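You operate a simulated robot arm through the tools that you are given. There is no shell and no other tool. Be economical: measure what you need, move in short steps, check, and stop when the job is done.

You are at the controls of a simulated robot arm. One attempt, no reset.

Task
Shut the dryer door. Put the yellow scoop on the yellow bench top away on the purple bench top. Take the yellow brush and put it on the steel tray with white grips. Take the black block and put it on the purple bench top. Take the strainer with a black knob and leave it on the spot under the sifter spout. Put the black cup on top of the flat white carton. Put the corn puff from the purple bench top on top of the white block. Open the grey meter lid. Do these in any order. Set down upright: black block, strainer with a black knob, black cup.

Only the result counts: the job must be done as asked and must still hold three seconds after the hand-in. Knocking over, shifting, dropping, spilling or breaking anything else fails it. Lids that push on must go on centred and level and be pressed home; caps that screw on are set level and turned clockwise until they are tight.

Robot
A 6-joint arm with a two-finger gripper on a trunk, on a base that drives. Base frame: it is fixed to the floor where the robot stands at the start and does not move with it; the origin is under the middle of the robot, x ahead of it, y to its left, z up. Units: mm, degrees, N and s.
Its first joint turns from -166.0 to 166.0 degrees. Places, roughly: black block (5x8x7 cm) [-3700, -3800, 900]; black cup (8x8x9 cm) [-7100, -3200, 900]; corn puff (4x4x3 cm) [-7900, -5100, 800]; dryer door [700, -100, 1000]; flat white carton [-6750, -3000, 1000]; grey meter lid [-5200, -4800, 1000]; purple bench top [-8100, -5000, 800]; spot under the sifter spout (26x18 cm) [-8100, -4760, 820]; steel tray with white grips (26x15x3 cm) [-3200, -3300, 900]; strainer with a black knob (6x6x12 cm) [-6400, -2700, 1000]; white block (5x8x7 cm) [-8000, -4900, 900]; yellow brush (4x15x10 cm) [-3300, -3600, 900]; yellow scoop (17x6x4 cm) [-3100, -3500, 900]. Payload 3.43 kg.
The tool frame sits at the grasp point between the pads (the TCP): z along the fingers, y along the line on which they close. The tips reach 20 mm beyond it. Largest opening 190 mm; the body of the gripper starts 248 mm behind the TCP.
Orientation is that of the tool frame in the base frame, as a unit quaternion [w, x, y, z]. With the fingers straight down and closing along the base's y, the tool's x points along the base's -x, its y along +y and its z along -z.

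Tools
- The arm moves only by the tool jog_arm. Its argument "targets" is text: rows parted by semicolons, each of 7 numbers parted by spaces: the shift along the tool's x, y, z in mm, then the turn, a rotation vector about the tool's x, y, z in degrees, then the opening, from 0 (shut) to 1 (fully open). In form: tx ty tz wx wy wz gripper; .... A call has 1 to 10 rows; each row shifts and turns the commanded pose from where the row before left it, along the tool's axes as they then stand. Each row takes 0.2 s and may step no farther than 50 mm and 8.6 degrees from the row before; otherwise, or with a gripper value out of range, the whole call is refused. A pose out of reach is approached as far as the arm can. The call stops where the force on the tool passes 40 N (or 10 N more than at its start, if that is more) or the arm is blocked; 0.2 s more then pass. Each finger travels about 153 mm/s and halts on what it meets, pressing with about 32 N; the grip force reading is that of the motor and also rises with nothing between the fingers. The clock runs only during rows and for 0.2 s after the last one: add rows that do not move to give the fingers time. The reply holds the time, the measured pose of the TCP, the force on the tool along the base axes, the opening and the grip force, in the units named above and with some noise, with the torque about the TCP (base axes, N m) and any sound that the robot's microphone picked up, and new pictures: "views" is both (left out), scene, wrist or none.
- Cameras (640 x 400 px; columns grow to the right, rows downward): "scene" is now at [63.7, 191.6, 1635.2]; the picture's right is [-0.27, -0.96, 0.00], its down [-0.60, 0.17, -0.78] and it looks along [0.75, -0.21, -0.62] (base axes); focal length 294 px, centre (320, 200). "wrist" rides on the gripper at [70, -8, -288] in the tool frame; the picture's right is [0.12, 0.99, 0.00], its down [-0.96, 0.11, -0.25] and it looks along [-0.25, 0.03, 0.97] (tool axes); focal length 261 px, centre (320, 200). There is no depth. A picture from a camera that has moved, and an enlarged one, comes with that camera's place and axes in the base frame and with its lens.
- slide_trunk(by): slides the trunk up (or, below 0, down) by that many mm; the arm and the scene camera ride with it, the base frame stays. It gives what a move gives, with no picture.
- base_move(legs): drives the robot by 1 to 6 legs, each [ahead, turn to the left] in mm and degrees, along the robot's own axes; the way and the turn of a leg run together, so that a leg with both is an arc; at most 1500 mm and 180 degrees a leg. The arm and the cameras ride along, it lands a little off, and it stops where it bumps. It gives what a move gives, and a new picture of the scene camera.
- pan_tilt(pan, tilt): turns the head with the scene camera to pan (to the left, within 120 degrees either way) and tilt (down, from -29 to 69), counted from straight ahead of the robot. It gives what a move gives, and a new picture of the scene camera.
- zoom(camera, box): a new picture of the part [left, top, right, bottom] of that camera's present view, enlarged. It takes no simulated time.
- hand_in(): hands the job in; it is judged then, once.

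Work in short steps. Places have to be worked out from the pictures, the camera data and where the tool is seen: move nearer, look again, correct. Check each grasp and each placing, and mend what went wrong. You have 207 turns and 260 pictures in all, those below and enlarged ones among them. Open the gripper and draw the arm clear of the work before you hand the job in, unless the task says otherwise.

The tools are called after "Call:" by a JSON object that holds its "method" and its "body". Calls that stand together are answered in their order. jog_arm: Moves the arm, as the interface text tells. Its arguments: {"type":"object","properties":{"targets":{"type":"string"},"views":{"type":"string","enum":["both","scene","wrist","none"]}},"required":["targets"]} The other tools are called the same way: slide_trunk (by) slides the trunk up or down; base_move (legs) drives the base; pan_tilt (pan, tilt) turns the head that bears the scene camera; zoom (camera, box) takes an enlarged picture of a part of a camera's view; hand_in () hands the job in.

At the start:

```text
time_s: 0.0
ee_pos: [560.0, -257.2, 1167.3]
tool_rot: [0.0, -0.001, 1.0, 0.0]
contact_force: [-0.9, -0.4, 0.0]
moment: [-0.01, 0.06, 0.05]
gripper_width: 190.0
gripper_force: 0.0
trunk travel left (down, up): [-200.0, 240.0]
robot x, y, heading: [0.4, 5.3, 0.3]
head pan, tilt: [-15.8, 38.3]
```

scene: 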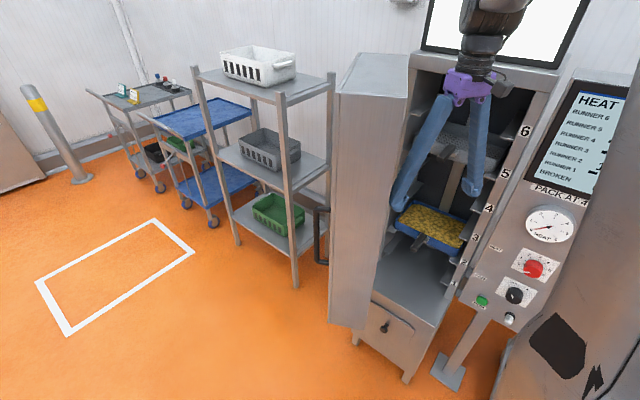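
wrist: 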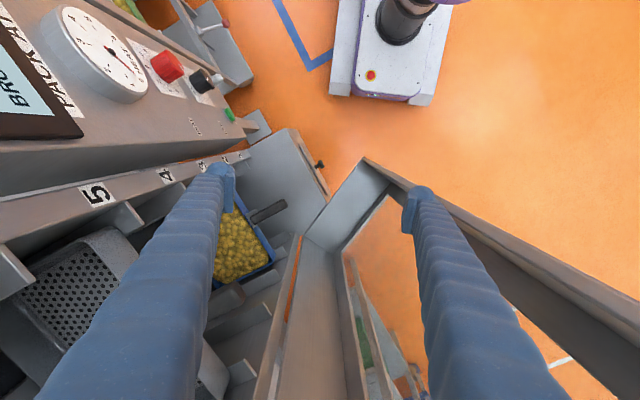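

I start by enlarging the dryer area to understand the door's geometry.

Call:
{"method": "zoom", "body": {"camera": "scene", "box": [290, 30, 490, 390]}}

Call:
{"method": "zoom", "body": {"camera": "wrist", "box": [180, 100, 640, 400]}}

```text
1.11 times, centred on (390, 210) of scene
camera zoom: at [63.7, 191.6, 1635.2], right [-0.27, -0.96, 0.0], down [-0.6, 0.17, -0.78], along [0.75, -0.21, -0.62], focal length 327 px, centre (242, 189)
```

zoom: 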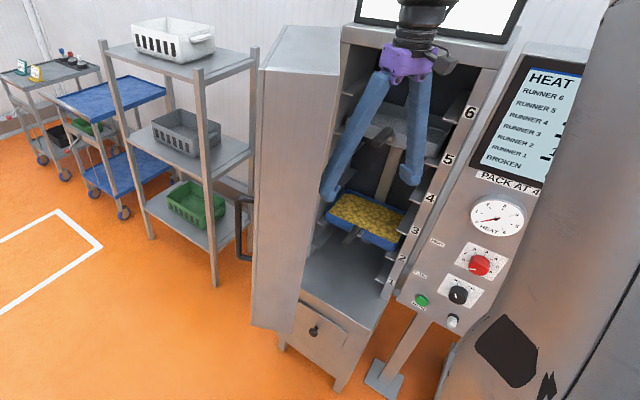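

```text
1.33 times, centred on (410, 250) of wrist
camera zoom: at [488.7, -265.8, 1455.0], right [-0.12, 0.99, 0.0], down [0.96, 0.11, 0.25], along [0.25, 0.03, -0.97], focal length 348 px, centre (200, 133)
```

zoom: 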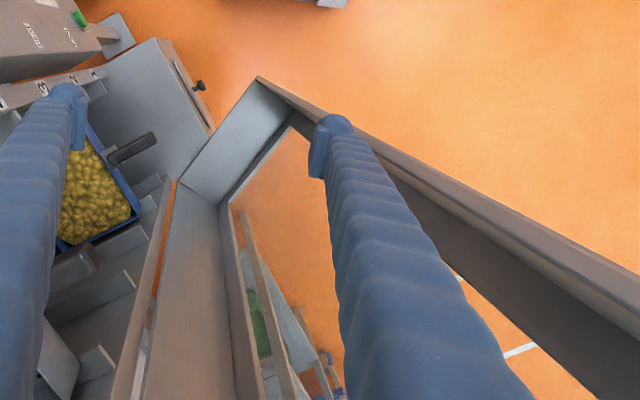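

The door is a thick leaf, hinged near (845,-266), with its free edge near (565..640, -120..-10), opening towards me. It has to swing to -y. I close the fingers, rise and retreat, then go round its free edge.

Call:
{"method": "jog_arm", "body": {"targets": "0 0 0 0 0 0 0.3; 0 0 -30 0 0 0 0; 0 0 -40 0 0 0 0; 45 0 0 0 0 0 0; 45 0 0 0 0 0 0; 40 0 0 0 0 0 0; 0 50 0 0 0 0 0; 0 50 0 0 0 0 0; 0 50 0 0 0 0 0; 0 50 0 0 0 0 0", "views": "none"}}

Call:
{"method": "jog_arm", "body": {"targets": "0 50 0 0 0 0 0; 0 50 0 0 0 0 0; 0 50 0 0 0 0 0; 0 50 0 0 0 0 0; -45 0 0 0 0 0 0; -45 0 0 0 0 0 0; -45 0 0 0 0 0 0; -45 0 0 0 0 0 0; -45 0 0 0 0 0 0; 0 0 0 0 0 0 0", "views": "both"}}

```text
time_s: 2.2
ee_pos: [430.6, -55.8, 1236.2]
tool_rot: [0.0, 0.0, 1.0, 0.0]
contact_force: [0.0, -1.0, -0.2]
moment: [0.06, 0.0, 0.02]
gripper_width: 0.0
gripper_force: 32.2
trunk travel left (down, up): [-200.0, 240.0]
robot x, y, heading: [0.1, 3.3, 0.1]
head pan, tilt: [-15.8, 38.3]
```

```text
time_s: 4.4
ee_pos: [654.9, 143.3, 1238.1]
tool_rot: [0.001, 0.0, 1.0, 0.0]
contact_force: [0.3, 0.0, -0.3]
moment: [-0.06, -0.01, -0.02]
gripper_width: 0.0
gripper_force: 32.3
trunk travel left (down, up): [-200.0, 240.0]
robot x, y, heading: [-3.2, 2.3, -0.2]
head pan, tilt: [-15.8, 38.3]
camera scene: at [62.8, 191.8, 1635.3], right [-0.27, -0.96, 0.0], down [-0.6, 0.17, -0.78], along [0.75, -0.21, -0.62], focal length 294 px, centre (320, 200)
camera wrist: at [584.0, 134.3, 1525.9], right [-0.12, 0.99, 0.0], down [0.96, 0.11, 0.25], along [0.25, 0.03, -0.97], focal length 261 px, centre (320, 200)
```

scene: 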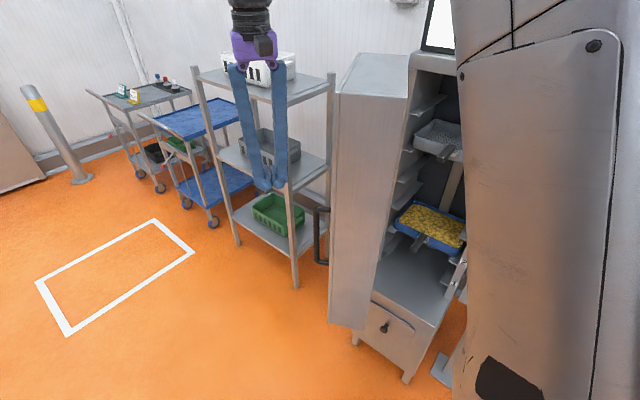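
wrist: 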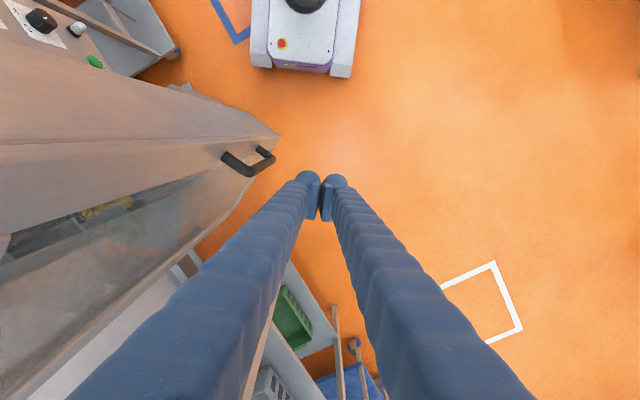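

The door's outer face and the handle (low, out of the way) are at left of the wrist view. I shift to x≈690 and press towards -y, following the arc in parts.

Call:
{"method": "jog_arm", "body": {"targets": "-40 0 -15 0 0 0 0; 0 -50 0 0 0 0 0; 0 -50 0 0 0 0 0; 0 -40 0 0 0 0 0; 5 -25 0 0 0 0 0; 15 -20 0 0 0 0 0; 20 -20 0 0 0 0 0; 20 -20 0 0 0 0 0", "views": "both"}}

```text
time_s: 6.2
ee_pos: [631.8, -80.8, 1255.5]
tool_rot: [0.001, 0.0, 1.0, 0.001]
contact_force: [-0.1, -0.1, 0.4]
moment: [0.06, -0.03, 0.0]
gripper_width: 0.0
gripper_force: 31.7
trunk travel left (down, up): [-200.0, 240.0]
robot x, y, heading: [-1.2, 1.3, -0.2]
head pan, tilt: [-15.8, 38.3]
camera scene: at [63.1, 191.4, 1635.3], right [-0.27, -0.96, 0.0], down [-0.6, 0.17, -0.78], along [0.75, -0.21, -0.62], focal length 294 px, centre (320, 200)
camera wrist: at [562.0, -90.1, 1542.3], right [-0.12, 0.99, 0.0], down [0.96, 0.12, 0.25], along [0.25, 0.03, -0.97], focal length 261 px, centre (320, 200)
```

scene: 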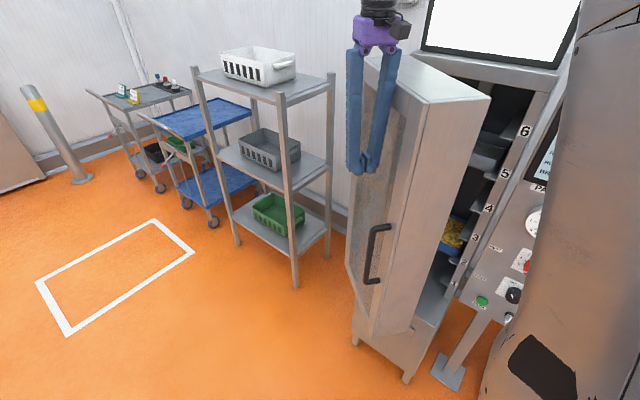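
wrist: 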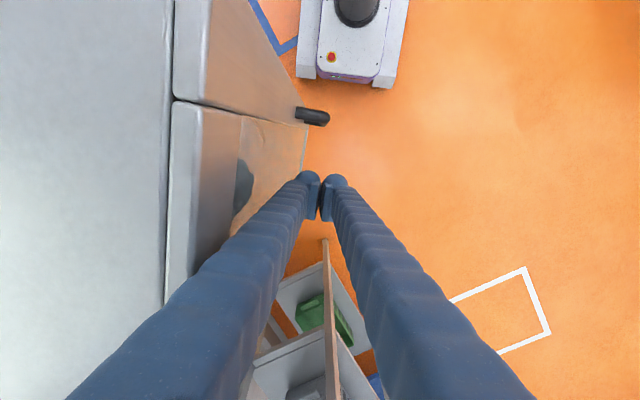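

The door swung easily. I back off slightly, go nearer to its free edge (x≈540), and keep pushing.

Call:
{"method": "jog_arm", "body": {"targets": "0 20 0 0 0 0 0; 45 0 0 0 0 0 0; 45 0 0 0 0 0 0; 0 -40 0 0 0 0 0; 0 -40 0 0 0 0 0; 0 -30 0 0 0 0 0; 0 -30 0 0 0 0 0; 0 -30 0 0 0 0 0", "views": "both"}}

```text
time_s: 8.0
ee_pos: [543.4, -234.0, 1250.3]
tool_rot: [-0.001, 0.0, 1.0, 0.0]
contact_force: [0.0, 0.0, -0.1]
moment: [0.07, 0.04, -0.01]
gripper_width: 0.0
gripper_force: 31.5
trunk travel left (down, up): [-200.0, 240.0]
robot x, y, heading: [-2.8, 2.7, -0.0]
head pan, tilt: [-15.8, 38.3]
camera scene: at [64.0, 191.1, 1635.2], right [-0.27, -0.96, 0.0], down [-0.6, 0.17, -0.78], along [0.75, -0.21, -0.62], focal length 294 px, centre (320, 200)
camera wrist: at [473.6, -243.7, 1538.2], right [-0.12, 0.99, 0.0], down [0.96, 0.11, 0.25], along [0.24, 0.03, -0.97], focal length 261 px, centre (320, 200)
```

scene: 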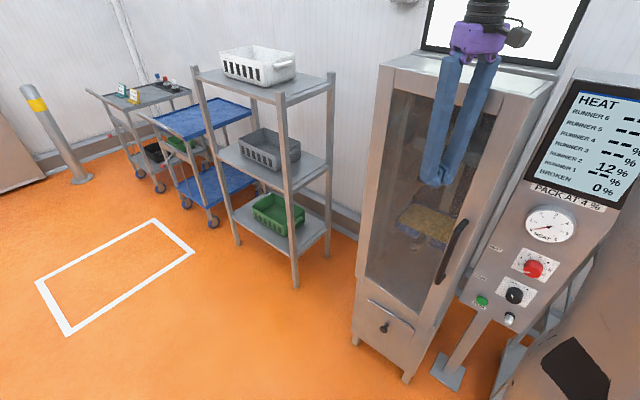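
wrist: 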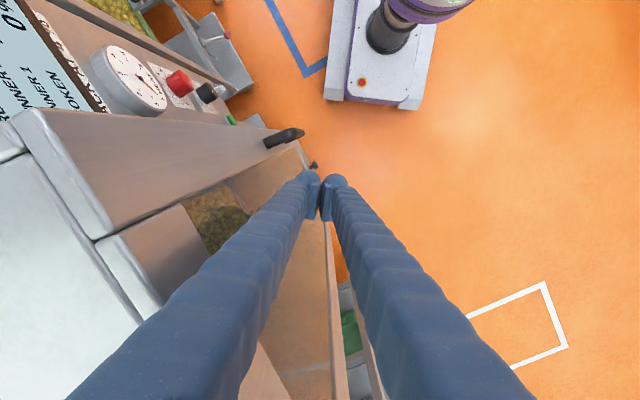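

Door is nearly shut. I shift along the face towards the free rim and press inward until force tells that it's home.

Call:
{"method": "jog_arm", "body": {"targets": "16 20 0 0 0 0 0; 30 -26 0 0 0 0 0; 31 -26 0 0 0 0 0; -10 -12 0 0 0 0 0; -10 -12 0 0 0 0 0; -10 -12 0 0 0 0 0; -10 -12 0 0 0 0 0; -10 -12 0 0 0 0 0; -10 -12 0 0 0 0 0; -10 -12 0 0 0 0 0", "views": "both"}}

```text
time_s: 9.8
ee_pos: [502.7, -308.7, 1254.0]
tool_rot: [-0.004, 0.0, 1.0, 0.004]
contact_force: [-21.0, 24.4, 5.2]
moment: [-4.85, -3.99, -0.46]
gripper_width: 0.1
gripper_force: 32.4
trunk travel left (down, up): [-200.0, 240.0]
robot x, y, heading: [-3.0, 5.0, -0.2]
head pan, tilt: [-15.8, 38.3]
stopped in row 8: the force on the tool passed its limit at 56 N (the readings are from after the stop); the commanded pose is now the measured one
camera scene: at [60.1, 194.9, 1635.1], right [-0.27, -0.96, 0.0], down [-0.6, 0.17, -0.79], along [0.76, -0.21, -0.62], focal length 294 px, centre (320, 200)
camera wrist: at [435.4, -320.8, 1542.4], right [-0.12, 0.99, 0.01], down [0.96, 0.11, 0.24], along [0.24, 0.04, -0.97], focal length 261 px, centre (320, 200)
```

scene: 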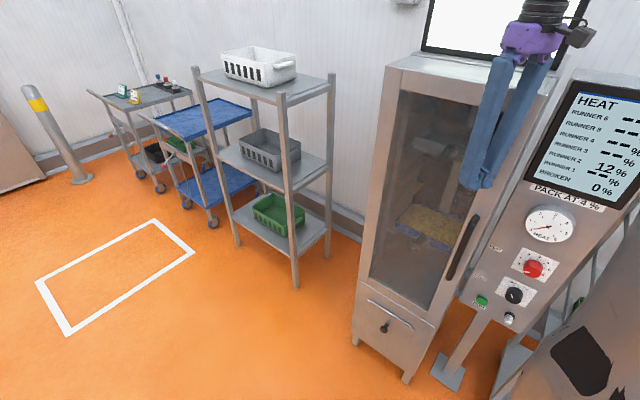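
wrist: 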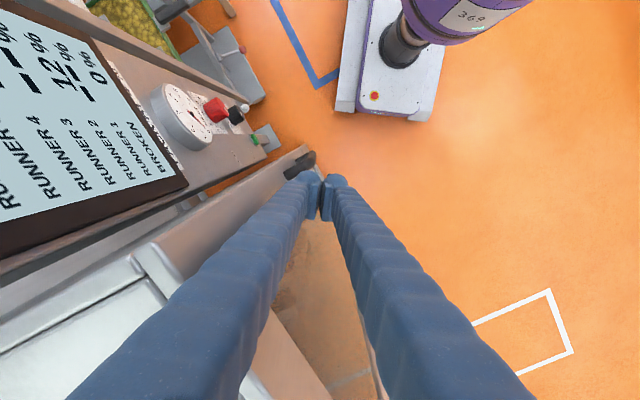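

Firm contact at ~56 N: the door seems home. I back the tool off, and look over the door and the room.

Call:
{"method": "jog_arm", "body": {"targets": "20 24 0 0 0 0 0; 30 40 0 0 0 0 0; 0 45 0 0 0 0 0; 0 45 0 0 0 0 0; 0 45 0 0 0 0 0; 0 45 0 0 0 0 0", "views": "scene"}}

Call:
{"method": "pan_tilt", "body": {"pan": -115, "tilt": 15}}

Call:
{"method": "pan_tilt", "body": {"pan": 115, "tilt": 15}}

```text
time_s: 11.2
ee_pos: [456.5, -68.4, 1254.1]
tool_rot: [-0.004, 0.0, 1.0, 0.004]
contact_force: [-0.5, -0.3, 0.1]
moment: [-0.01, 0.0, -0.02]
gripper_width: 0.2
gripper_force: 32.0
trunk travel left (down, up): [-200.0, 240.0]
robot x, y, heading: [-0.4, 5.9, 0.0]
head pan, tilt: [-15.8, 38.3]
camera scene: at [63.2, 191.7, 1635.2], right [-0.27, -0.96, 0.0], down [-0.6, 0.17, -0.78], along [0.75, -0.21, -0.62], focal length 294 px, centre (320, 200)
```

scene: 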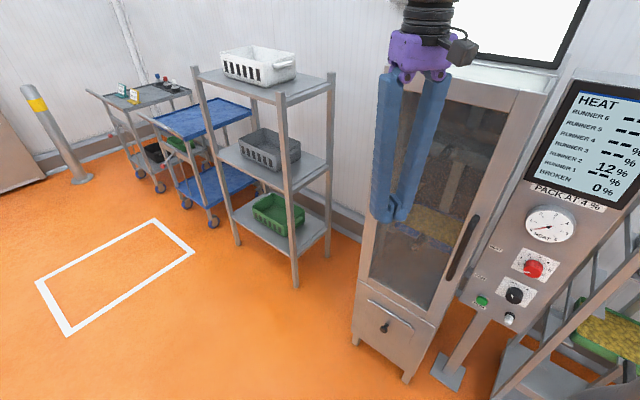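

```text
time_s: 12.9
ee_pos: [456.2, -68.1, 1254.3]
tool_rot: [-0.004, 0.0, 1.0, 0.003]
contact_force: [-0.1, -0.2, 0.6]
moment: [-0.01, -0.01, -0.04]
gripper_width: 0.2
gripper_force: 32.2
trunk travel left (down, up): [-200.0, 240.0]
robot x, y, heading: [0.1, 2.4, 0.1]
head pan, tilt: [-115.0, 15.0]
camera scene: at [66.1, 181.7, 1655.6], right [-0.36, -0.93, 0.0], down [-0.4, 0.16, -0.9], along [0.84, -0.33, -0.43], focal length 294 px, centre (320, 200)
```

scene: 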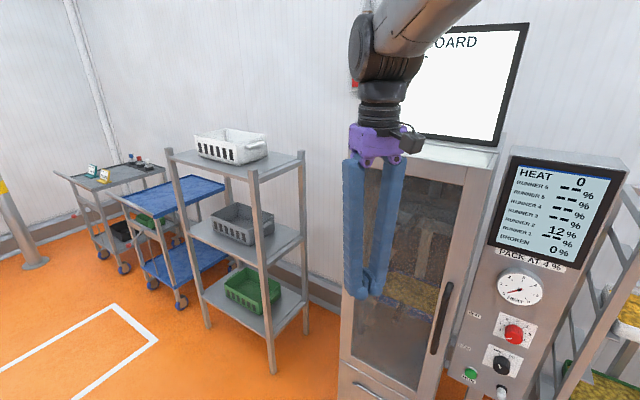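

```text
time_s: 16.2
ee_pos: [458.0, -69.0, 1254.3]
tool_rot: [-0.005, 0.0, 1.0, 0.003]
contact_force: [0.4, -0.6, 0.1]
moment: [0.01, -0.01, 0.03]
gripper_width: 0.0
gripper_force: 32.2
trunk travel left (down, up): [-200.0, 240.0]
robot x, y, heading: [-1.7, 3.8, 0.1]
head pan, tilt: [115.0, 15.0]
camera scene: at [-59.1, 299.8, 1672.4], right [0.91, 0.42, 0.0], down [0.11, -0.23, -0.97], along [-0.41, 0.88, -0.26], focal length 294 px, centre (320, 200)
```

scene: 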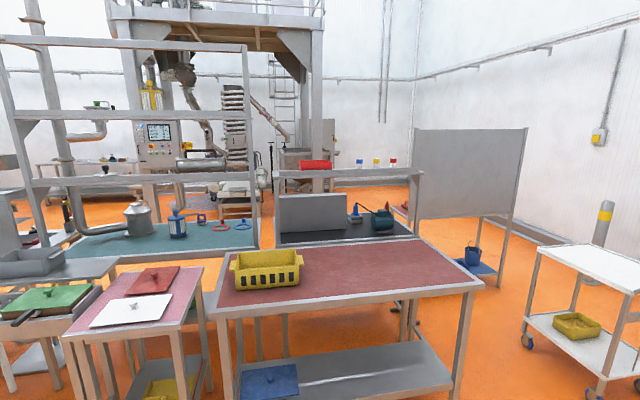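

Door looks shut. Turning left is clear; I turn to face backwards and look.

Call:
{"method": "base_move", "body": {"legs": [[0, 150]]}}

Call:
{"method": "pan_tilt", "body": {"pan": 40, "tilt": 12}}

Call:
{"method": "pan_tilt", "body": {"pan": 40, "tilt": 12}}

```text
time_s: 22.1
ee_pos: [91.2, 460.3, 1255.9]
tool_rot: [-0.006, -0.692, 0.722, 0.0]
contact_force: [0.9, -0.7, -0.2]
moment: [0.05, 0.26, 0.03]
gripper_width: 0.1
gripper_force: 31.9
trunk travel left (down, up): [-200.0, 240.0]
robot x, y, heading: [60.4, 0.9, 89.6]
head pan, tilt: [115.0, 15.0]
stopped in leg 1: the robot was blocked; the commanded pose is now the measured one
camera scene: at [-231.5, -54.9, 1672.7], right [-0.42, 0.91, 0.0], down [0.23, 0.11, -0.97], along [-0.88, -0.4, -0.26], focal length 294 px, centre (320, 200)
```

scene: 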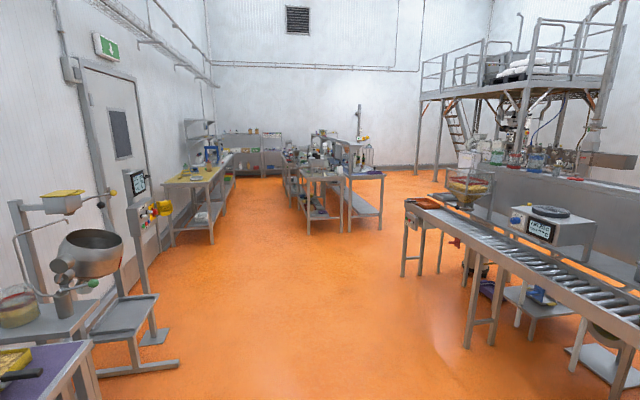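

```text
time_s: 23.6
ee_pos: [90.6, 460.0, 1255.7]
tool_rot: [-0.006, -0.692, 0.722, -0.001]
contact_force: [0.5, -0.2, -0.1]
moment: [-0.03, -0.01, -0.03]
gripper_width: 0.0
gripper_force: 32.3
trunk travel left (down, up): [-200.0, 240.0]
robot x, y, heading: [61.3, 1.7, 89.3]
head pan, tilt: [40.0, 12.0]
camera scene: at [-208.0, 55.7, 1677.2], right [0.77, 0.64, 0.0], down [0.13, -0.16, -0.98], along [-0.62, 0.75, -0.21], focal length 294 px, centre (320, 200)
```

scene: 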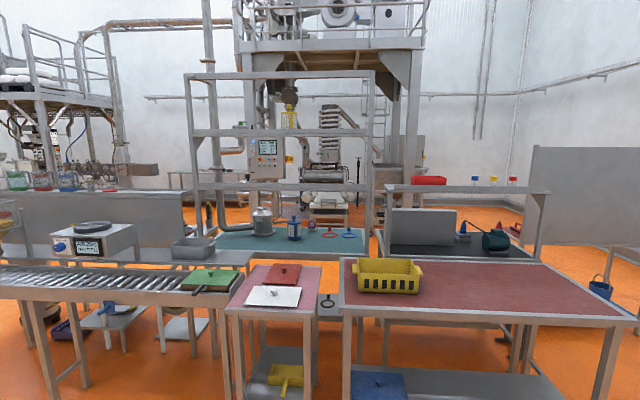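

```text
time_s: 24.2
ee_pos: [90.0, 460.6, 1255.2]
tool_rot: [-0.005, -0.692, 0.722, 0.0]
contact_force: [0.0, -0.4, 0.7]
moment: [-0.01, 0.01, -0.01]
gripper_width: 0.1
gripper_force: 32.1
trunk travel left (down, up): [-200.0, 240.0]
robot x, y, heading: [61.7, -1.8, 89.6]
head pan, tilt: [40.0, 12.0]
camera scene: at [-207.9, 55.8, 1677.2], right [0.77, 0.64, 0.0], down [0.13, -0.16, -0.98], along [-0.62, 0.75, -0.21], focal length 294 px, centre (320, 200)
```

scene: 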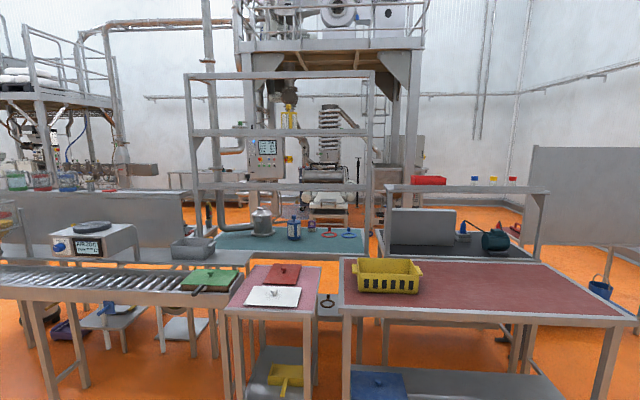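

The robot is blocked turning further here (rear near the dryer console). The yellow bench is at about (-3200,-3300) seen from the front picture. I drive forward a bit, turn left and go down the aisle.

Call:
{"method": "base_move", "body": {"legs": [[300, 0], [0, 125], [1300, 0], [1200, 0]]}}

Call:
{"method": "pan_tilt", "body": {"pan": 10, "tilt": 25}}

```text
time_s: 31.9
ee_pos: [-396.9, 365.7, 1256.2]
tool_rot: [0.005, 0.998, -0.064, 0.004]
contact_force: [-0.2, 0.8, -0.3]
moment: [-0.36, -0.02, -0.02]
gripper_width: 0.0
gripper_force: 32.2
trunk travel left (down, up): [-200.0, 240.0]
robot x, y, heading: [72.6, 354.9, 176.8]
head pan, tilt: [40.0, 12.0]
stopped in leg 2: the robot was blocked; the commanded pose is now the measured one
camera scene: at [1.7, 94.8, 1677.6], right [-0.6, 0.8, 0.0], down [0.17, 0.12, -0.98], along [-0.78, -0.59, -0.21], focal length 294 px, centre (320, 200)
```

scene: 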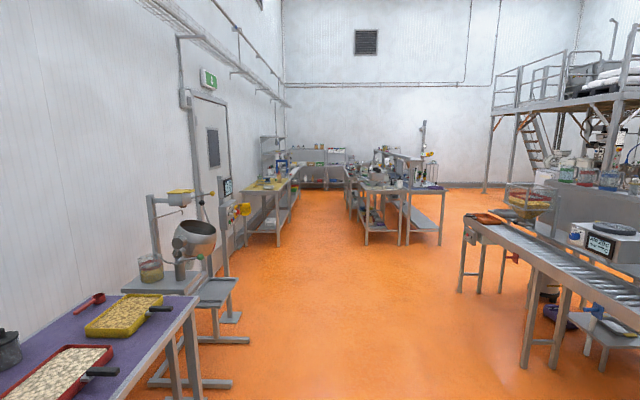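

```text
time_s: 32.9
ee_pos: [-395.2, 364.8, 1255.9]
tool_rot: [0.004, 0.998, -0.064, 0.004]
contact_force: [0.1, -0.1, 0.2]
moment: [-0.05, 0.0, 0.02]
gripper_width: 0.1
gripper_force: 31.7
trunk travel left (down, up): [-200.0, 240.0]
robot x, y, heading: [68.0, 362.8, 176.6]
head pan, tilt: [10.0, 25.0]
camera scene: at [-14.2, 137.6, 1656.2], right [-0.12, 0.99, 0.0], down [0.42, 0.05, -0.91], along [-0.9, -0.11, -0.42], focal length 294 px, centre (320, 200)
```

scene: 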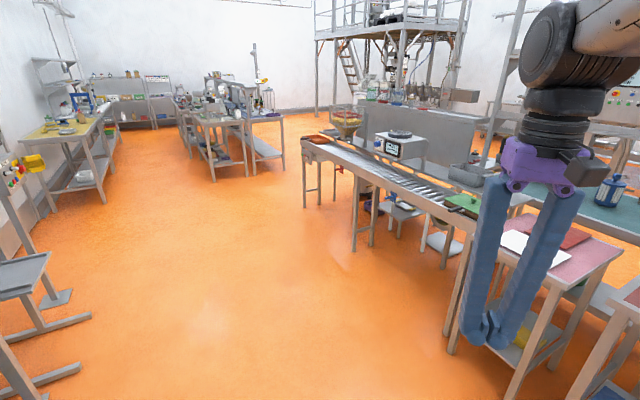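

It stopped again after ~88° of turning, with nothing visibly near. I try an arc: ahead with a smaller turn to the left.

Call:
{"method": "base_move", "body": {"legs": [[400, 20], [0, 20]]}}

```text
time_s: 37.7
ee_pos: [-693.8, 16.4, 1255.8]
tool_rot: [0.002, 0.959, 0.282, 0.006]
contact_force: [-0.2, -1.1, -0.4]
moment: [0.04, 0.03, 0.01]
gripper_width: 0.0
gripper_force: 32.4
trunk travel left (down, up): [-200.0, 240.0]
robot x, y, heading: [-348.3, 330.5, -143.3]
head pan, tilt: [10.0, 25.0]
camera scene: at [-267.7, 104.4, 1656.0], right [-0.73, 0.69, 0.0], down [0.29, 0.31, -0.91], along [-0.62, -0.66, -0.42], focal length 294 px, centre (320, 200)
```

scene: 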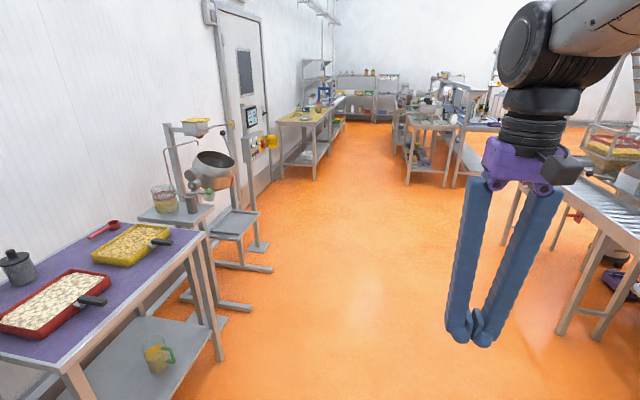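

Good, that worked. I drive on towards the yellow bench.

Call:
{"method": "base_move", "body": {"legs": [[0, 9], [1400, 0], [1400, 0]]}}

```text
time_s: 57.3
ee_pos: [-2594.8, -2055.3, 1256.5]
tool_rot: [0.002, 0.933, 0.36, 0.005]
contact_force: [-0.1, -0.7, 0.0]
moment: [0.06, 0.02, -0.01]
gripper_width: 0.1
gripper_force: 31.9
trunk travel left (down, up): [-200.0, 240.0]
robot x, y, heading: [-2304.1, -1690.6, -134.0]
head pan, tilt: [10.0, 25.0]
camera scene: at [-2189.6, -1897.3, 1656.1], right [-0.83, 0.56, 0.0], down [0.24, 0.35, -0.91], along [-0.51, -0.75, -0.42], focal length 294 px, centre (320, 200)
```

scene: 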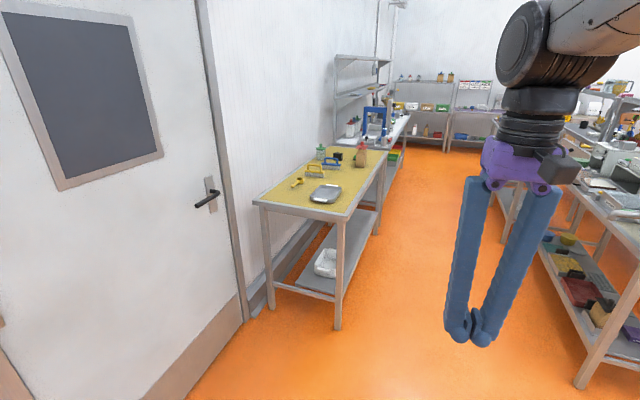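

The yellow bench's front edge runs (-3110,-3005)→(-4390,-3920), top z≈870. I go to a point in front of it and turn to face it (heading ≈ -54°).

Call:
{"method": "zoom", "body": {"camera": "scene", "box": [240, 130, 400, 230]}}

Call:
{"method": "base_move", "body": {"legs": [[0, -11], [940, 0], [940, 0], [0, 50], [0, 40]]}}

Call:
{"method": "pan_tilt", "body": {"pan": 10, "tilt": 40}}

```text
4.00 times, centred on (320, 180) of scene
camera zoom: at [-2189.6, -1897.3, 1656.1], right [-0.83, 0.56, 0.0], down [0.24, 0.35, -0.91], along [-0.51, -0.75, -0.42], focal length 1176 px, centre (320, 280)
```

zoom: 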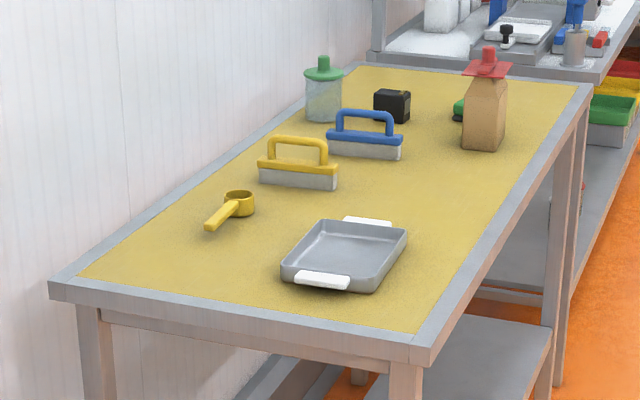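

```text
time_s: 77.1
ee_pos: [-3606.3, -3156.5, 1258.1]
tool_rot: [-0.001, 0.532, 0.847, 0.006]
contact_force: [-0.7, -1.6, 0.0]
moment: [0.28, -0.32, 0.0]
gripper_width: 0.0
gripper_force: 32.1
trunk travel left (down, up): [-200.0, 240.0]
robot x, y, heading: [-3928.7, -2804.2, -58.4]
head pan, tilt: [10.0, 25.0]
stopped in leg 5: the robot was blocked; the commanded pose is now the measured one
camera scene: at [-3697.1, -2745.5, 1656.3], right [-0.75, -0.66, 0.0], down [-0.28, 0.32, -0.91], along [0.6, -0.68, -0.42], focal length 294 px, centre (320, 200)
```

scene: 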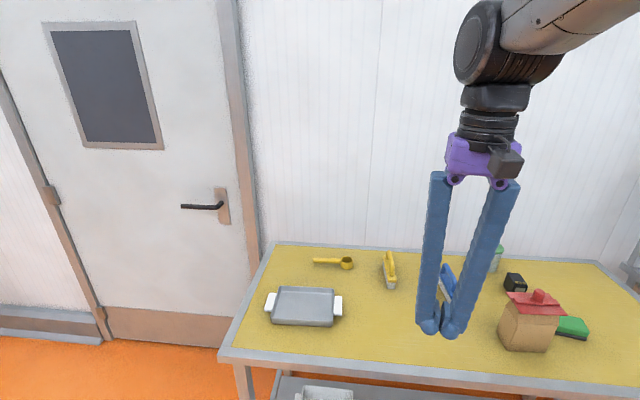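

```text
time_s: 77.9
ee_pos: [-3605.3, -3155.3, 1257.8]
tool_rot: [-0.001, 0.532, 0.847, 0.004]
contact_force: [0.0, 0.5, -0.1]
moment: [-0.01, 0.03, 0.02]
gripper_width: 0.2
gripper_force: 31.6
trunk travel left (down, up): [-200.0, 240.0]
robot x, y, heading: [-3931.1, -2801.4, -58.5]
head pan, tilt: [10.0, 40.0]
camera scene: at [-3700.1, -2737.5, 1632.8], right [-0.75, -0.66, 0.0], down [-0.43, 0.48, -0.77], along [0.51, -0.57, -0.64], focal length 294 px, centre (320, 200)
```

scene: 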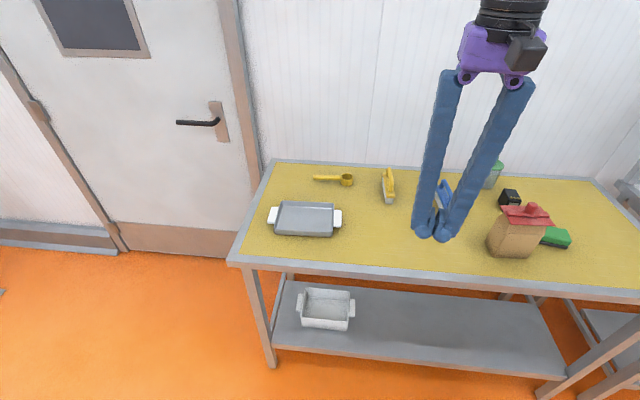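

Everything is in view: scoop bowl ≈(-3098,-3578), brush ≈(-3268,-3651), tray ≈(-3133,-3289), block ≈(-3668,-3883). I creep forward ~270 mm to bring them in reach.

Call:
{"method": "base_move", "body": {"legs": [[270, 0]]}}

Call:
{"method": "pan_tilt", "body": {"pan": 15, "tilt": 48}}

```text
time_s: 80.3
ee_pos: [-3460.9, -3389.8, 1258.0]
tool_rot: [0.0, 0.533, 0.846, 0.006]
contact_force: [0.0, -1.3, 0.5]
moment: [0.04, 0.06, -0.01]
gripper_width: 0.0
gripper_force: 32.1
trunk travel left (down, up): [-200.0, 240.0]
robot x, y, heading: [-3785.4, -3038.1, -58.5]
head pan, tilt: [10.0, 40.0]
camera scene: at [-3556.3, -2972.6, 1632.7], right [-0.75, -0.66, 0.0], down [-0.43, 0.48, -0.77], along [0.51, -0.57, -0.64], focal length 294 px, centre (320, 200)
```

scene: 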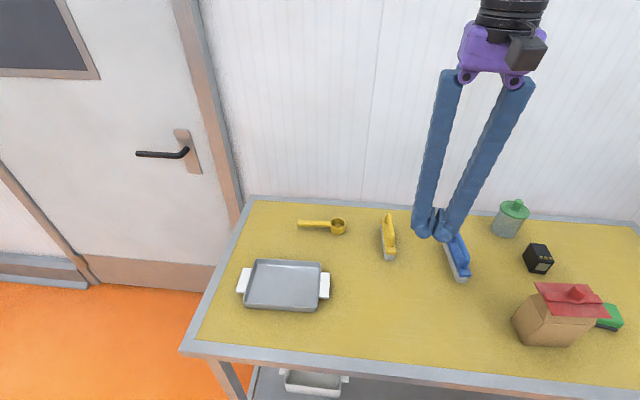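

```text
time_s: 81.0
ee_pos: [-3461.6, -3389.6, 1259.8]
tool_rot: [0.0, 0.533, 0.846, 0.006]
contact_force: [0.2, -0.4, -0.1]
moment: [0.03, 0.0, 0.0]
gripper_width: 0.1
gripper_force: 31.9
trunk travel left (down, up): [-200.0, 240.0]
robot x, y, heading: [-3782.8, -3037.5, -58.2]
head pan, tilt: [15.0, 48.0]
camera scene: at [-3555.7, -2962.7, 1621.3], right [-0.69, -0.73, 0.0], down [-0.54, 0.51, -0.67], along [0.49, -0.46, -0.74], focal length 294 px, centre (320, 200)
```

scene: 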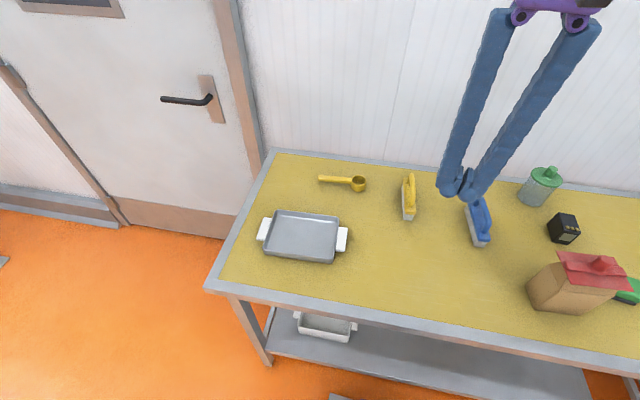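

Now enlarge the brush/scoop/tray region for precise places.

Call:
{"method": "zoom", "body": {"camera": "scene", "box": [240, 150, 440, 275]}}

```text
3.20 times, centred on (340, 212) of scene
camera zoom: at [-3555.7, -2962.7, 1621.3], right [-0.69, -0.73, 0.0], down [-0.54, 0.51, -0.67], along [0.49, -0.46, -0.74], focal length 941 px, centre (256, 160)
```

zoom: 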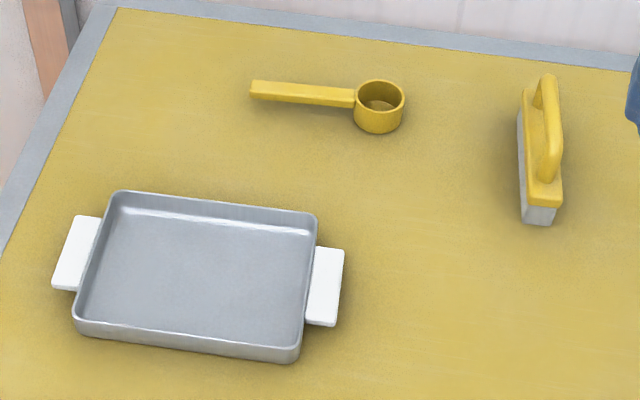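

Brush axis is about (.6,-.8) with handle centre near (-3273,-3630). I rotate the tool ~10.6° to close across it, travel above it, open partly, and check.

Call:
{"method": "jog_arm", "body": {"targets": "0 0 0 0 0 -5.3 0.4; 0 0 0 0 0 -5.3 0.4; -50 2 0 0 0 0 0.4; -50 2 0 0 0 0 0.4; -50 2 0 0 0 0 0.4; -50 2 0 0 0 0 0.4; -50 2 40 0 0 0 0.4; -50 0 40 0 0 0 0.4; 0 0 40 0 0 0 0.4; 0 0 30 0 0 0 0.4"}}

```text
refused: row 7 steps farther than a row can; nothing moved
```

Call:
{"method": "jog_arm", "body": {"targets": "0 0 0 0 0 -5.3 0.4; -45 2 0 0 0 -5.3 0.4; -48 2 0 0 0 0 0.4; -48 2 0 0 0 0 0.4; -48 2 0 0 0 0 0.4; -48 2 0 0 0 0 0.4; -48 0 0 0 0 0 0.4; -20 0 40 0 0 0 0.4; 0 0 50 0 0 0 0.4; 0 0 50 0 0 0 0.4"}}

```text
time_s: 83.2
ee_pos: [-3274.2, -3632.1, 1115.5]
tool_rot: [-0.001, 0.452, 0.892, 0.006]
contact_force: [0.7, -0.2, 0.2]
moment: [0.03, 0.02, 0.04]
gripper_width: 76.0
gripper_force: 0.1
trunk travel left (down, up): [-200.0, 240.0]
robot x, y, heading: [-3784.8, -3036.8, -58.8]
head pan, tilt: [15.0, 48.0]
camera scene: at [-3554.6, -2964.3, 1621.2], right [-0.69, -0.73, 0.0], down [-0.54, 0.51, -0.67], along [0.48, -0.46, -0.74], focal length 294 px, centre (320, 200)
camera wrist: at [-3324.0, -3585.2, 1403.6], right [0.73, 0.68, 0.01], down [0.66, -0.71, 0.24], along [0.17, -0.17, -0.97], focal length 261 px, centre (320, 200)
```

scene: 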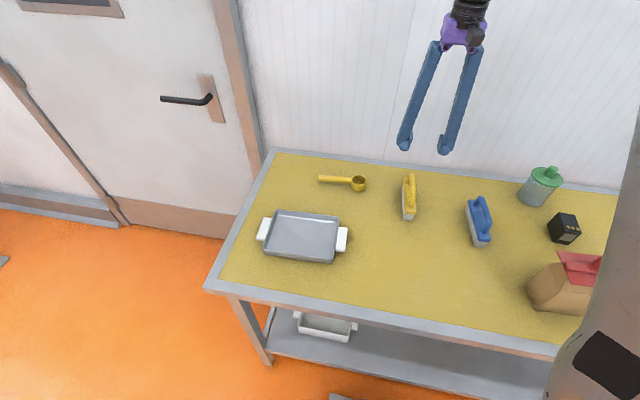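
wrist: 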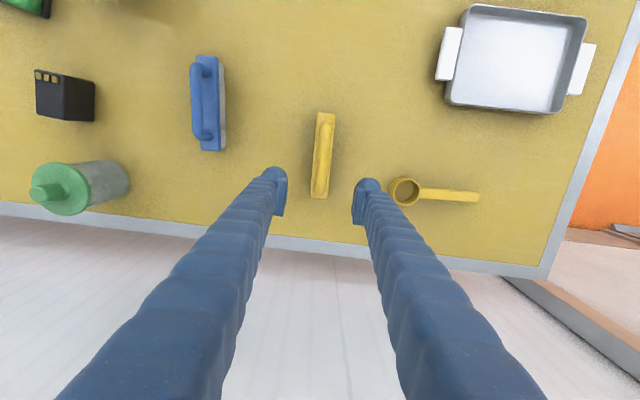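

Handle centre appears ~33 mm nearer the robot than the tool. I correct, descend to z≈955, and grip.

Call:
{"method": "jog_arm", "body": {"targets": "32 3 0 0 0 0 0.4; 0 0 50 0 0 0 0.4; 0 0 50 0 0 0 0.4; 0 0 30 0 0 0 0.4; 0 0 30 0 0 0 0.4; 0 0 0 0 0 0 0.4", "views": "both"}}

```text
time_s: 84.6
ee_pos: [-3292.8, -3603.5, 957.3]
tool_rot: [0.001, 0.452, 0.892, 0.005]
contact_force: [0.2, -0.5, -0.3]
moment: [-0.04, -0.03, 0.02]
gripper_width: 76.0
gripper_force: 0.0
trunk travel left (down, up): [-200.0, 240.0]
robot x, y, heading: [-3785.3, -3036.1, -58.4]
head pan, tilt: [15.0, 48.0]
camera scene: at [-3555.5, -2962.9, 1621.3], right [-0.69, -0.73, 0.0], down [-0.54, 0.51, -0.67], along [0.49, -0.46, -0.74], focal length 294 px, centre (320, 200)
camera wrist: at [-3343.2, -3554.8, 1245.5], right [0.73, 0.68, 0.01], down [0.66, -0.71, 0.24], along [0.17, -0.17, -0.97], focal length 261 px, centre (320, 200)
```

scene: 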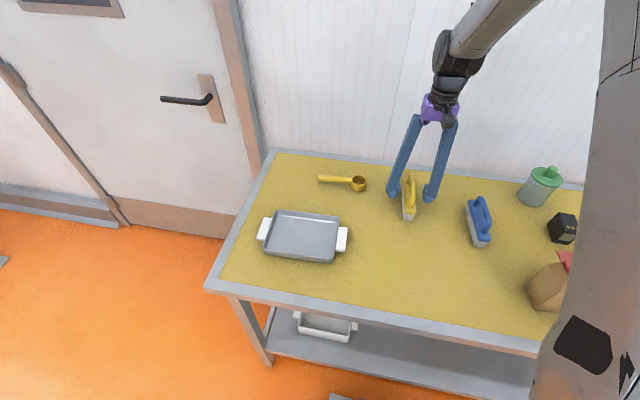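
wrist: 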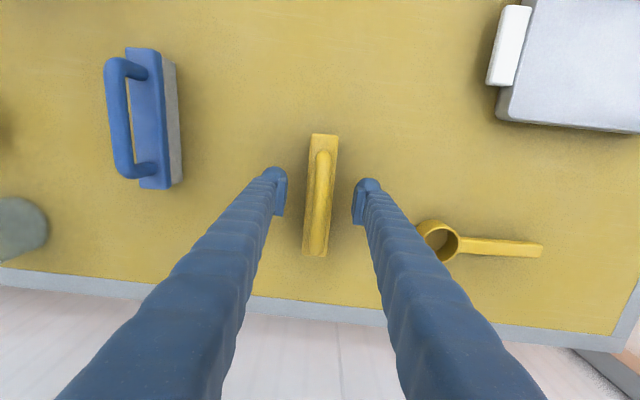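

Handle sits between the fingers. Close.

Call:
{"method": "jog_arm", "body": {"targets": "0 0 6 0 0 0 0.4; 0 0 0 0 0 0 0.05; 0 0 0 0 0 0 0; 0 0 0 0 0 0 0; 0 0 0 0 0 0 0; 0 0 -20 0 0 0 0; 0 0 -30 0 0 0 0", "views": "wrist"}}

```text
time_s: 86.2
ee_pos: [-3292.4, -3602.9, 1001.0]
tool_rot: [0.0, 0.453, 0.891, 0.005]
contact_force: [-0.5, -0.3, -0.9]
moment: [0.0, -0.03, -0.03]
gripper_width: 30.9
gripper_force: 32.0
trunk travel left (down, up): [-200.0, 240.0]
robot x, y, heading: [-3783.5, -3038.8, -58.5]
head pan, tilt: [15.0, 48.0]
camera wrist: at [-3342.0, -3555.5, 1290.1], right [0.73, 0.68, 0.01], down [0.66, -0.71, 0.24], along [0.17, -0.17, -0.97], focal length 261 px, centre (320, 200)
```

wrist: 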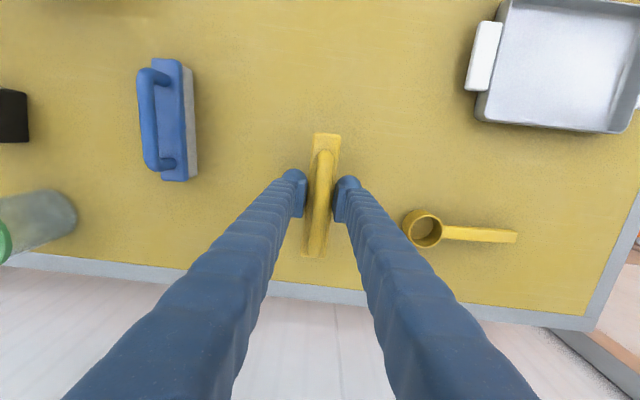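

Brush is held (31 mm). I raise it, and rotate ~86° so that it lines up with the tray's long axis (tray centre ≈(-3140,-3282), axis ≈39.5°).

Call:
{"method": "jog_arm", "body": {"targets": "0 0 -50 0 0 -6.6 0; 0 0 -50 0 0 -8 0; 0 0 0 0 0 -8.5 0; 0 0 0 0 0 -8.5 0; 0 0 0 0 0 -8.5 0; 0 0 0 0 0 -8.5 0; 0 0 0 0 0 -8.5 0; 0 0 0 0 0 -8.5 0; 0 0 0 0 0 -8.5 0; 0 0 0 0 0 -8.5 0", "views": "none"}}

```text
time_s: 88.4
ee_pos: [-3292.0, -3604.6, 1099.9]
tool_rot: [0.003, -0.251, 0.968, 0.005]
contact_force: [-0.3, -0.1, 0.4]
moment: [0.01, 0.03, 0.03]
gripper_width: 0.0
gripper_force: 31.8
trunk travel left (down, up): [-200.0, 240.0]
robot x, y, heading: [-3782.7, -3033.1, -58.5]
head pan, tilt: [15.0, 48.0]
```

The width reads 0: the brush slipped out. I look.

Call:
{"method": "jog_arm", "body": {"targets": "0 0 0 0 0 0 0"}}

```text
time_s: 88.8
ee_pos: [-3292.1, -3603.8, 1101.3]
tool_rot: [0.003, -0.25, 0.968, 0.005]
contact_force: [-0.5, 0.0, 0.1]
moment: [-0.01, -0.03, 0.01]
gripper_width: 0.0
gripper_force: 31.8
trunk travel left (down, up): [-200.0, 240.0]
robot x, y, heading: [-3781.6, -3037.4, -58.3]
head pan, tilt: [15.0, 48.0]
camera scene: at [-3555.4, -2963.3, 1621.3], right [-0.69, -0.73, 0.0], down [-0.54, 0.51, -0.67], along [0.48, -0.46, -0.74], focal length 294 px, centre (320, 200)
camera wrist: at [-3350.5, -3649.4, 1388.2], right [-0.58, 0.81, 0.01], down [0.79, 0.56, 0.26], along [0.2, 0.15, -0.97], focal length 261 px, centre (320, 200)
```

scene: 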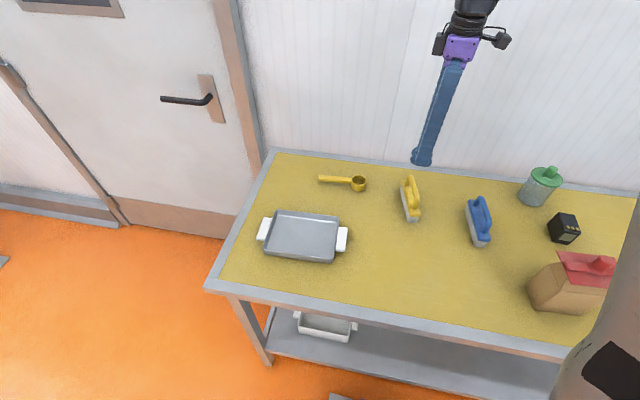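
wrist: 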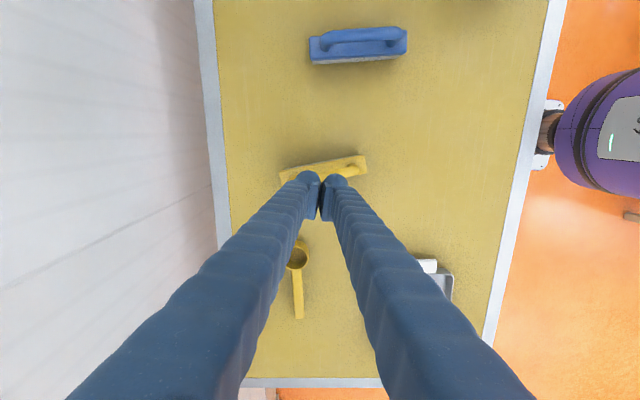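

It dropped upright nearly in place, now turned to about -42°. I turn the tool back by ~71° and will grip deeper, on the brush body.

Call:
{"method": "jog_arm", "body": {"targets": "0 0 0 0 0 8 0.45; 0 0 0 0 0 8 0.45; 0 0 0 0 0 8 0.45; 0 0 0 0 0 8 0.45; 0 0 0 0 0 8 0.45; 0 0 0 0 0 8 0.45; 0 0 0 0 0 8 0.45; 0 0 0 0 0 8 0.45; 0 0 30 0 0 7 0.45; 0 0 20 0 0 0 0.45", "views": "wrist"}}

```text
time_s: 91.0
ee_pos: [-3291.6, -3603.7, 1049.7]
tool_rot: [-0.001, 0.361, 0.933, 0.006]
contact_force: [-0.6, -0.6, -0.8]
moment: [0.03, 0.01, 0.0]
gripper_width: 85.4
gripper_force: 0.1
trunk travel left (down, up): [-200.0, 240.0]
robot x, y, heading: [-3782.1, -3035.4, -58.7]
head pan, tilt: [15.0, 48.0]
camera wrist: at [-3350.9, -3566.8, 1338.9], right [0.58, 0.81, 0.01], down [0.79, -0.56, 0.24], along [0.21, -0.13, -0.97], focal length 261 px, centre (320, 200)
```

wrist: 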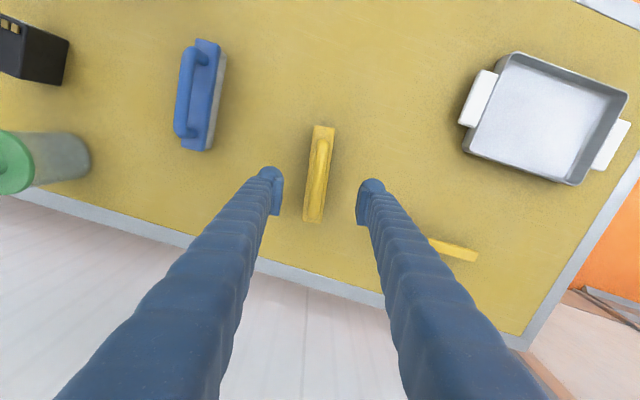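

Aligned. Descend to z≈905 and grip the body.

Call:
{"method": "jog_arm", "body": {"targets": "0 0 50 0 0 0 0.45; 0 0 50 0 0 0 0.45; 0 0 43 0 0 0 0.45; 0 0 0 0 0 0 0.3; 0 0 0 0 0 0 0.1; 0 0 0 0 0 0 0; 0 0 0 0 0 0 0; 0 0 -20 0 0 0 0; 0 0 -30 0 0 0 0; 0 0 -30 0 0 0 0"}}

```text
time_s: 91.8
ee_pos: [-3294.9, -3602.2, 921.0]
tool_rot: [0.0, 0.36, 0.933, 0.005]
contact_force: [-5.5, 6.8, 21.0]
moment: [-0.48, 0.73, -0.41]
gripper_width: 56.6
gripper_force: 0.1
trunk travel left (down, up): [-200.0, 240.0]
robot x, y, heading: [-3781.4, -3039.3, -58.4]
head pan, tilt: [15.0, 48.0]
stopped in row 4: the force on the tool passed its limit at 100 N (the readings are from after the stop); the commanded pose is now the measured one
camera scene: at [-3556.0, -2962.0, 1621.6], right [-0.69, -0.73, 0.0], down [-0.54, 0.51, -0.67], along [0.49, -0.46, -0.74], focal length 294 px, centre (320, 200)
camera wrist: at [-3353.1, -3564.5, 1208.1], right [0.58, 0.82, 0.01], down [0.79, -0.56, 0.24], along [0.2, -0.13, -0.97], focal length 261 px, centre (320, 200)
```

scene: 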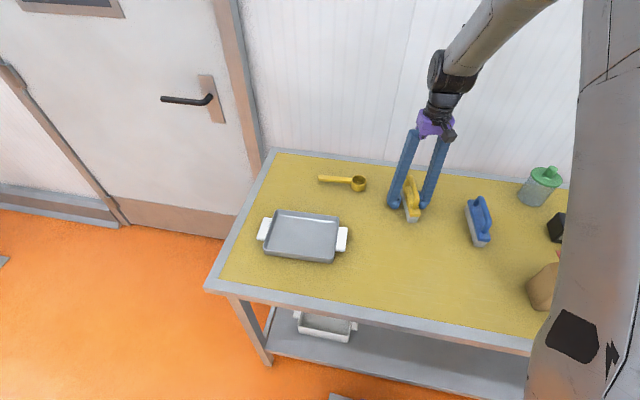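
wrist: 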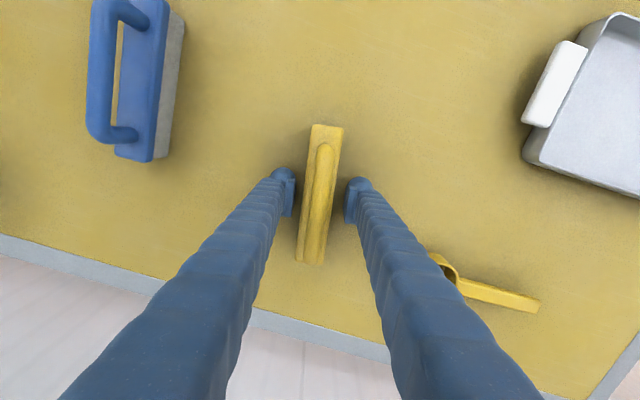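

Tips touched the bench: so its surface is at z≈900. I raise 4 mm, then grip the brush body here.

Call:
{"method": "jog_arm", "body": {"targets": "0 0 -4 0 0 0 0.3; 0 0 0 0 0 0 0.1; 0 0 0 0 0 0 0; 0 0 0 0 0 0 0; 0 0 0 0 0 0 0; 0 0 -20 0 0 0 0; 0 0 -20 0 0 0 0; 0 0 -20 0 0 0 0", "views": "both"}}

```text
time_s: 93.6
ee_pos: [-3293.3, -3603.8, 982.3]
tool_rot: [0.0, 0.359, 0.933, 0.004]
contact_force: [-0.1, -0.2, -1.6]
moment: [0.0, 0.02, -0.02]
gripper_width: 28.2
gripper_force: 32.1
trunk travel left (down, up): [-200.0, 240.0]
robot x, y, heading: [-3783.2, -3036.0, -58.4]
head pan, tilt: [15.0, 48.0]
camera scene: at [-3555.4, -2963.2, 1621.3], right [-0.69, -0.73, 0.0], down [-0.54, 0.51, -0.67], along [0.49, -0.46, -0.74], focal length 294 px, centre (320, 200)
camera wrist: at [-3352.8, -3567.2, 1269.8], right [0.58, 0.82, 0.01], down [0.79, -0.56, 0.24], along [0.2, -0.13, -0.97], focal length 261 px, centre (320, 200)
```

scene: 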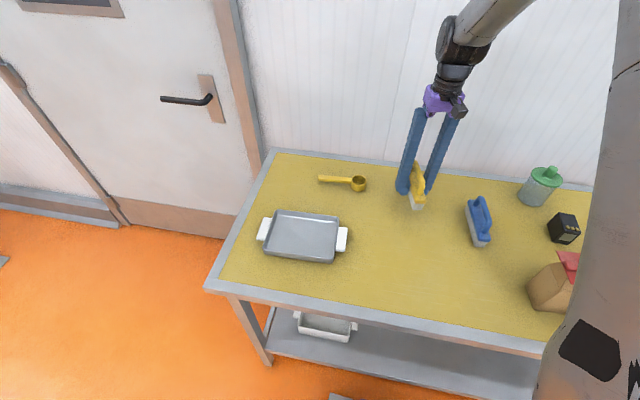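
wrist: 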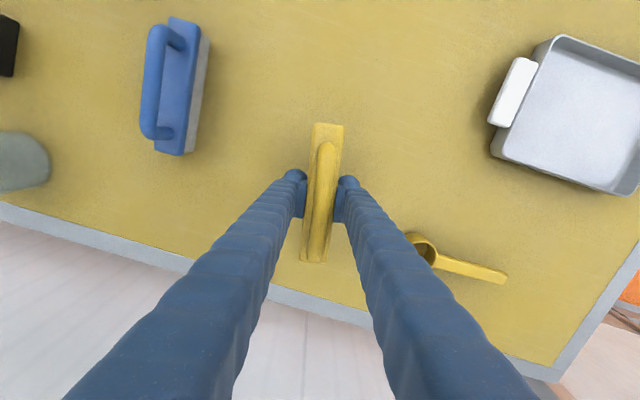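

Held (28 mm). Lift and rotate ~79° in place, watching the grip.

Call:
{"method": "jog_arm", "body": {"targets": "0 0 -30 0 0 -7.9 0; 0 0 -30 0 0 -7.9 0; 0 0 0 0 0 -7.9 0; 0 0 0 0 0 -7.9 0; 0 0 0 0 0 -7.9 0; 0 0 0 0 0 -7.9 0; 0 0 0 0 0 -7.9 0; 0 0 0 0 0 -7.9 0; 0 0 0 0 0 -7.9 0; 0 0 0 0 0 -7.9 0", "views": "wrist"}}

```text
time_s: 95.8
ee_pos: [-3293.6, -3604.6, 1041.2]
tool_rot: [0.004, -0.316, 0.949, 0.003]
contact_force: [-0.2, -0.6, -1.2]
moment: [0.0, -0.01, -0.01]
gripper_width: 28.0
gripper_force: 31.9
trunk travel left (down, up): [-200.0, 240.0]
robot x, y, heading: [-3783.6, -3037.4, -58.4]
head pan, tilt: [15.0, 48.0]
camera wrist: at [-3346.2, -3657.3, 1329.4], right [-0.69, 0.72, 0.0], down [0.7, 0.67, 0.26], along [0.18, 0.18, -0.97], focal length 261 px, centre (320, 200)
```

wrist: 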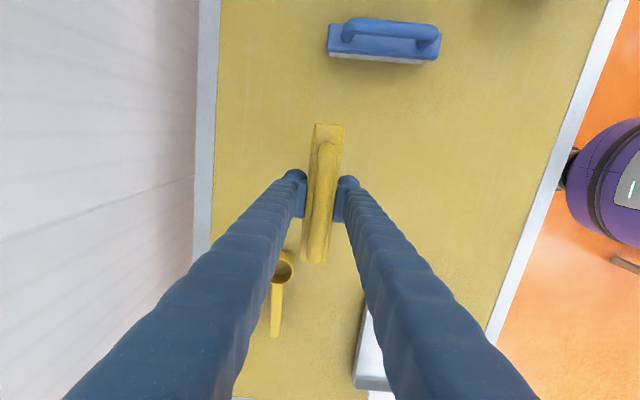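

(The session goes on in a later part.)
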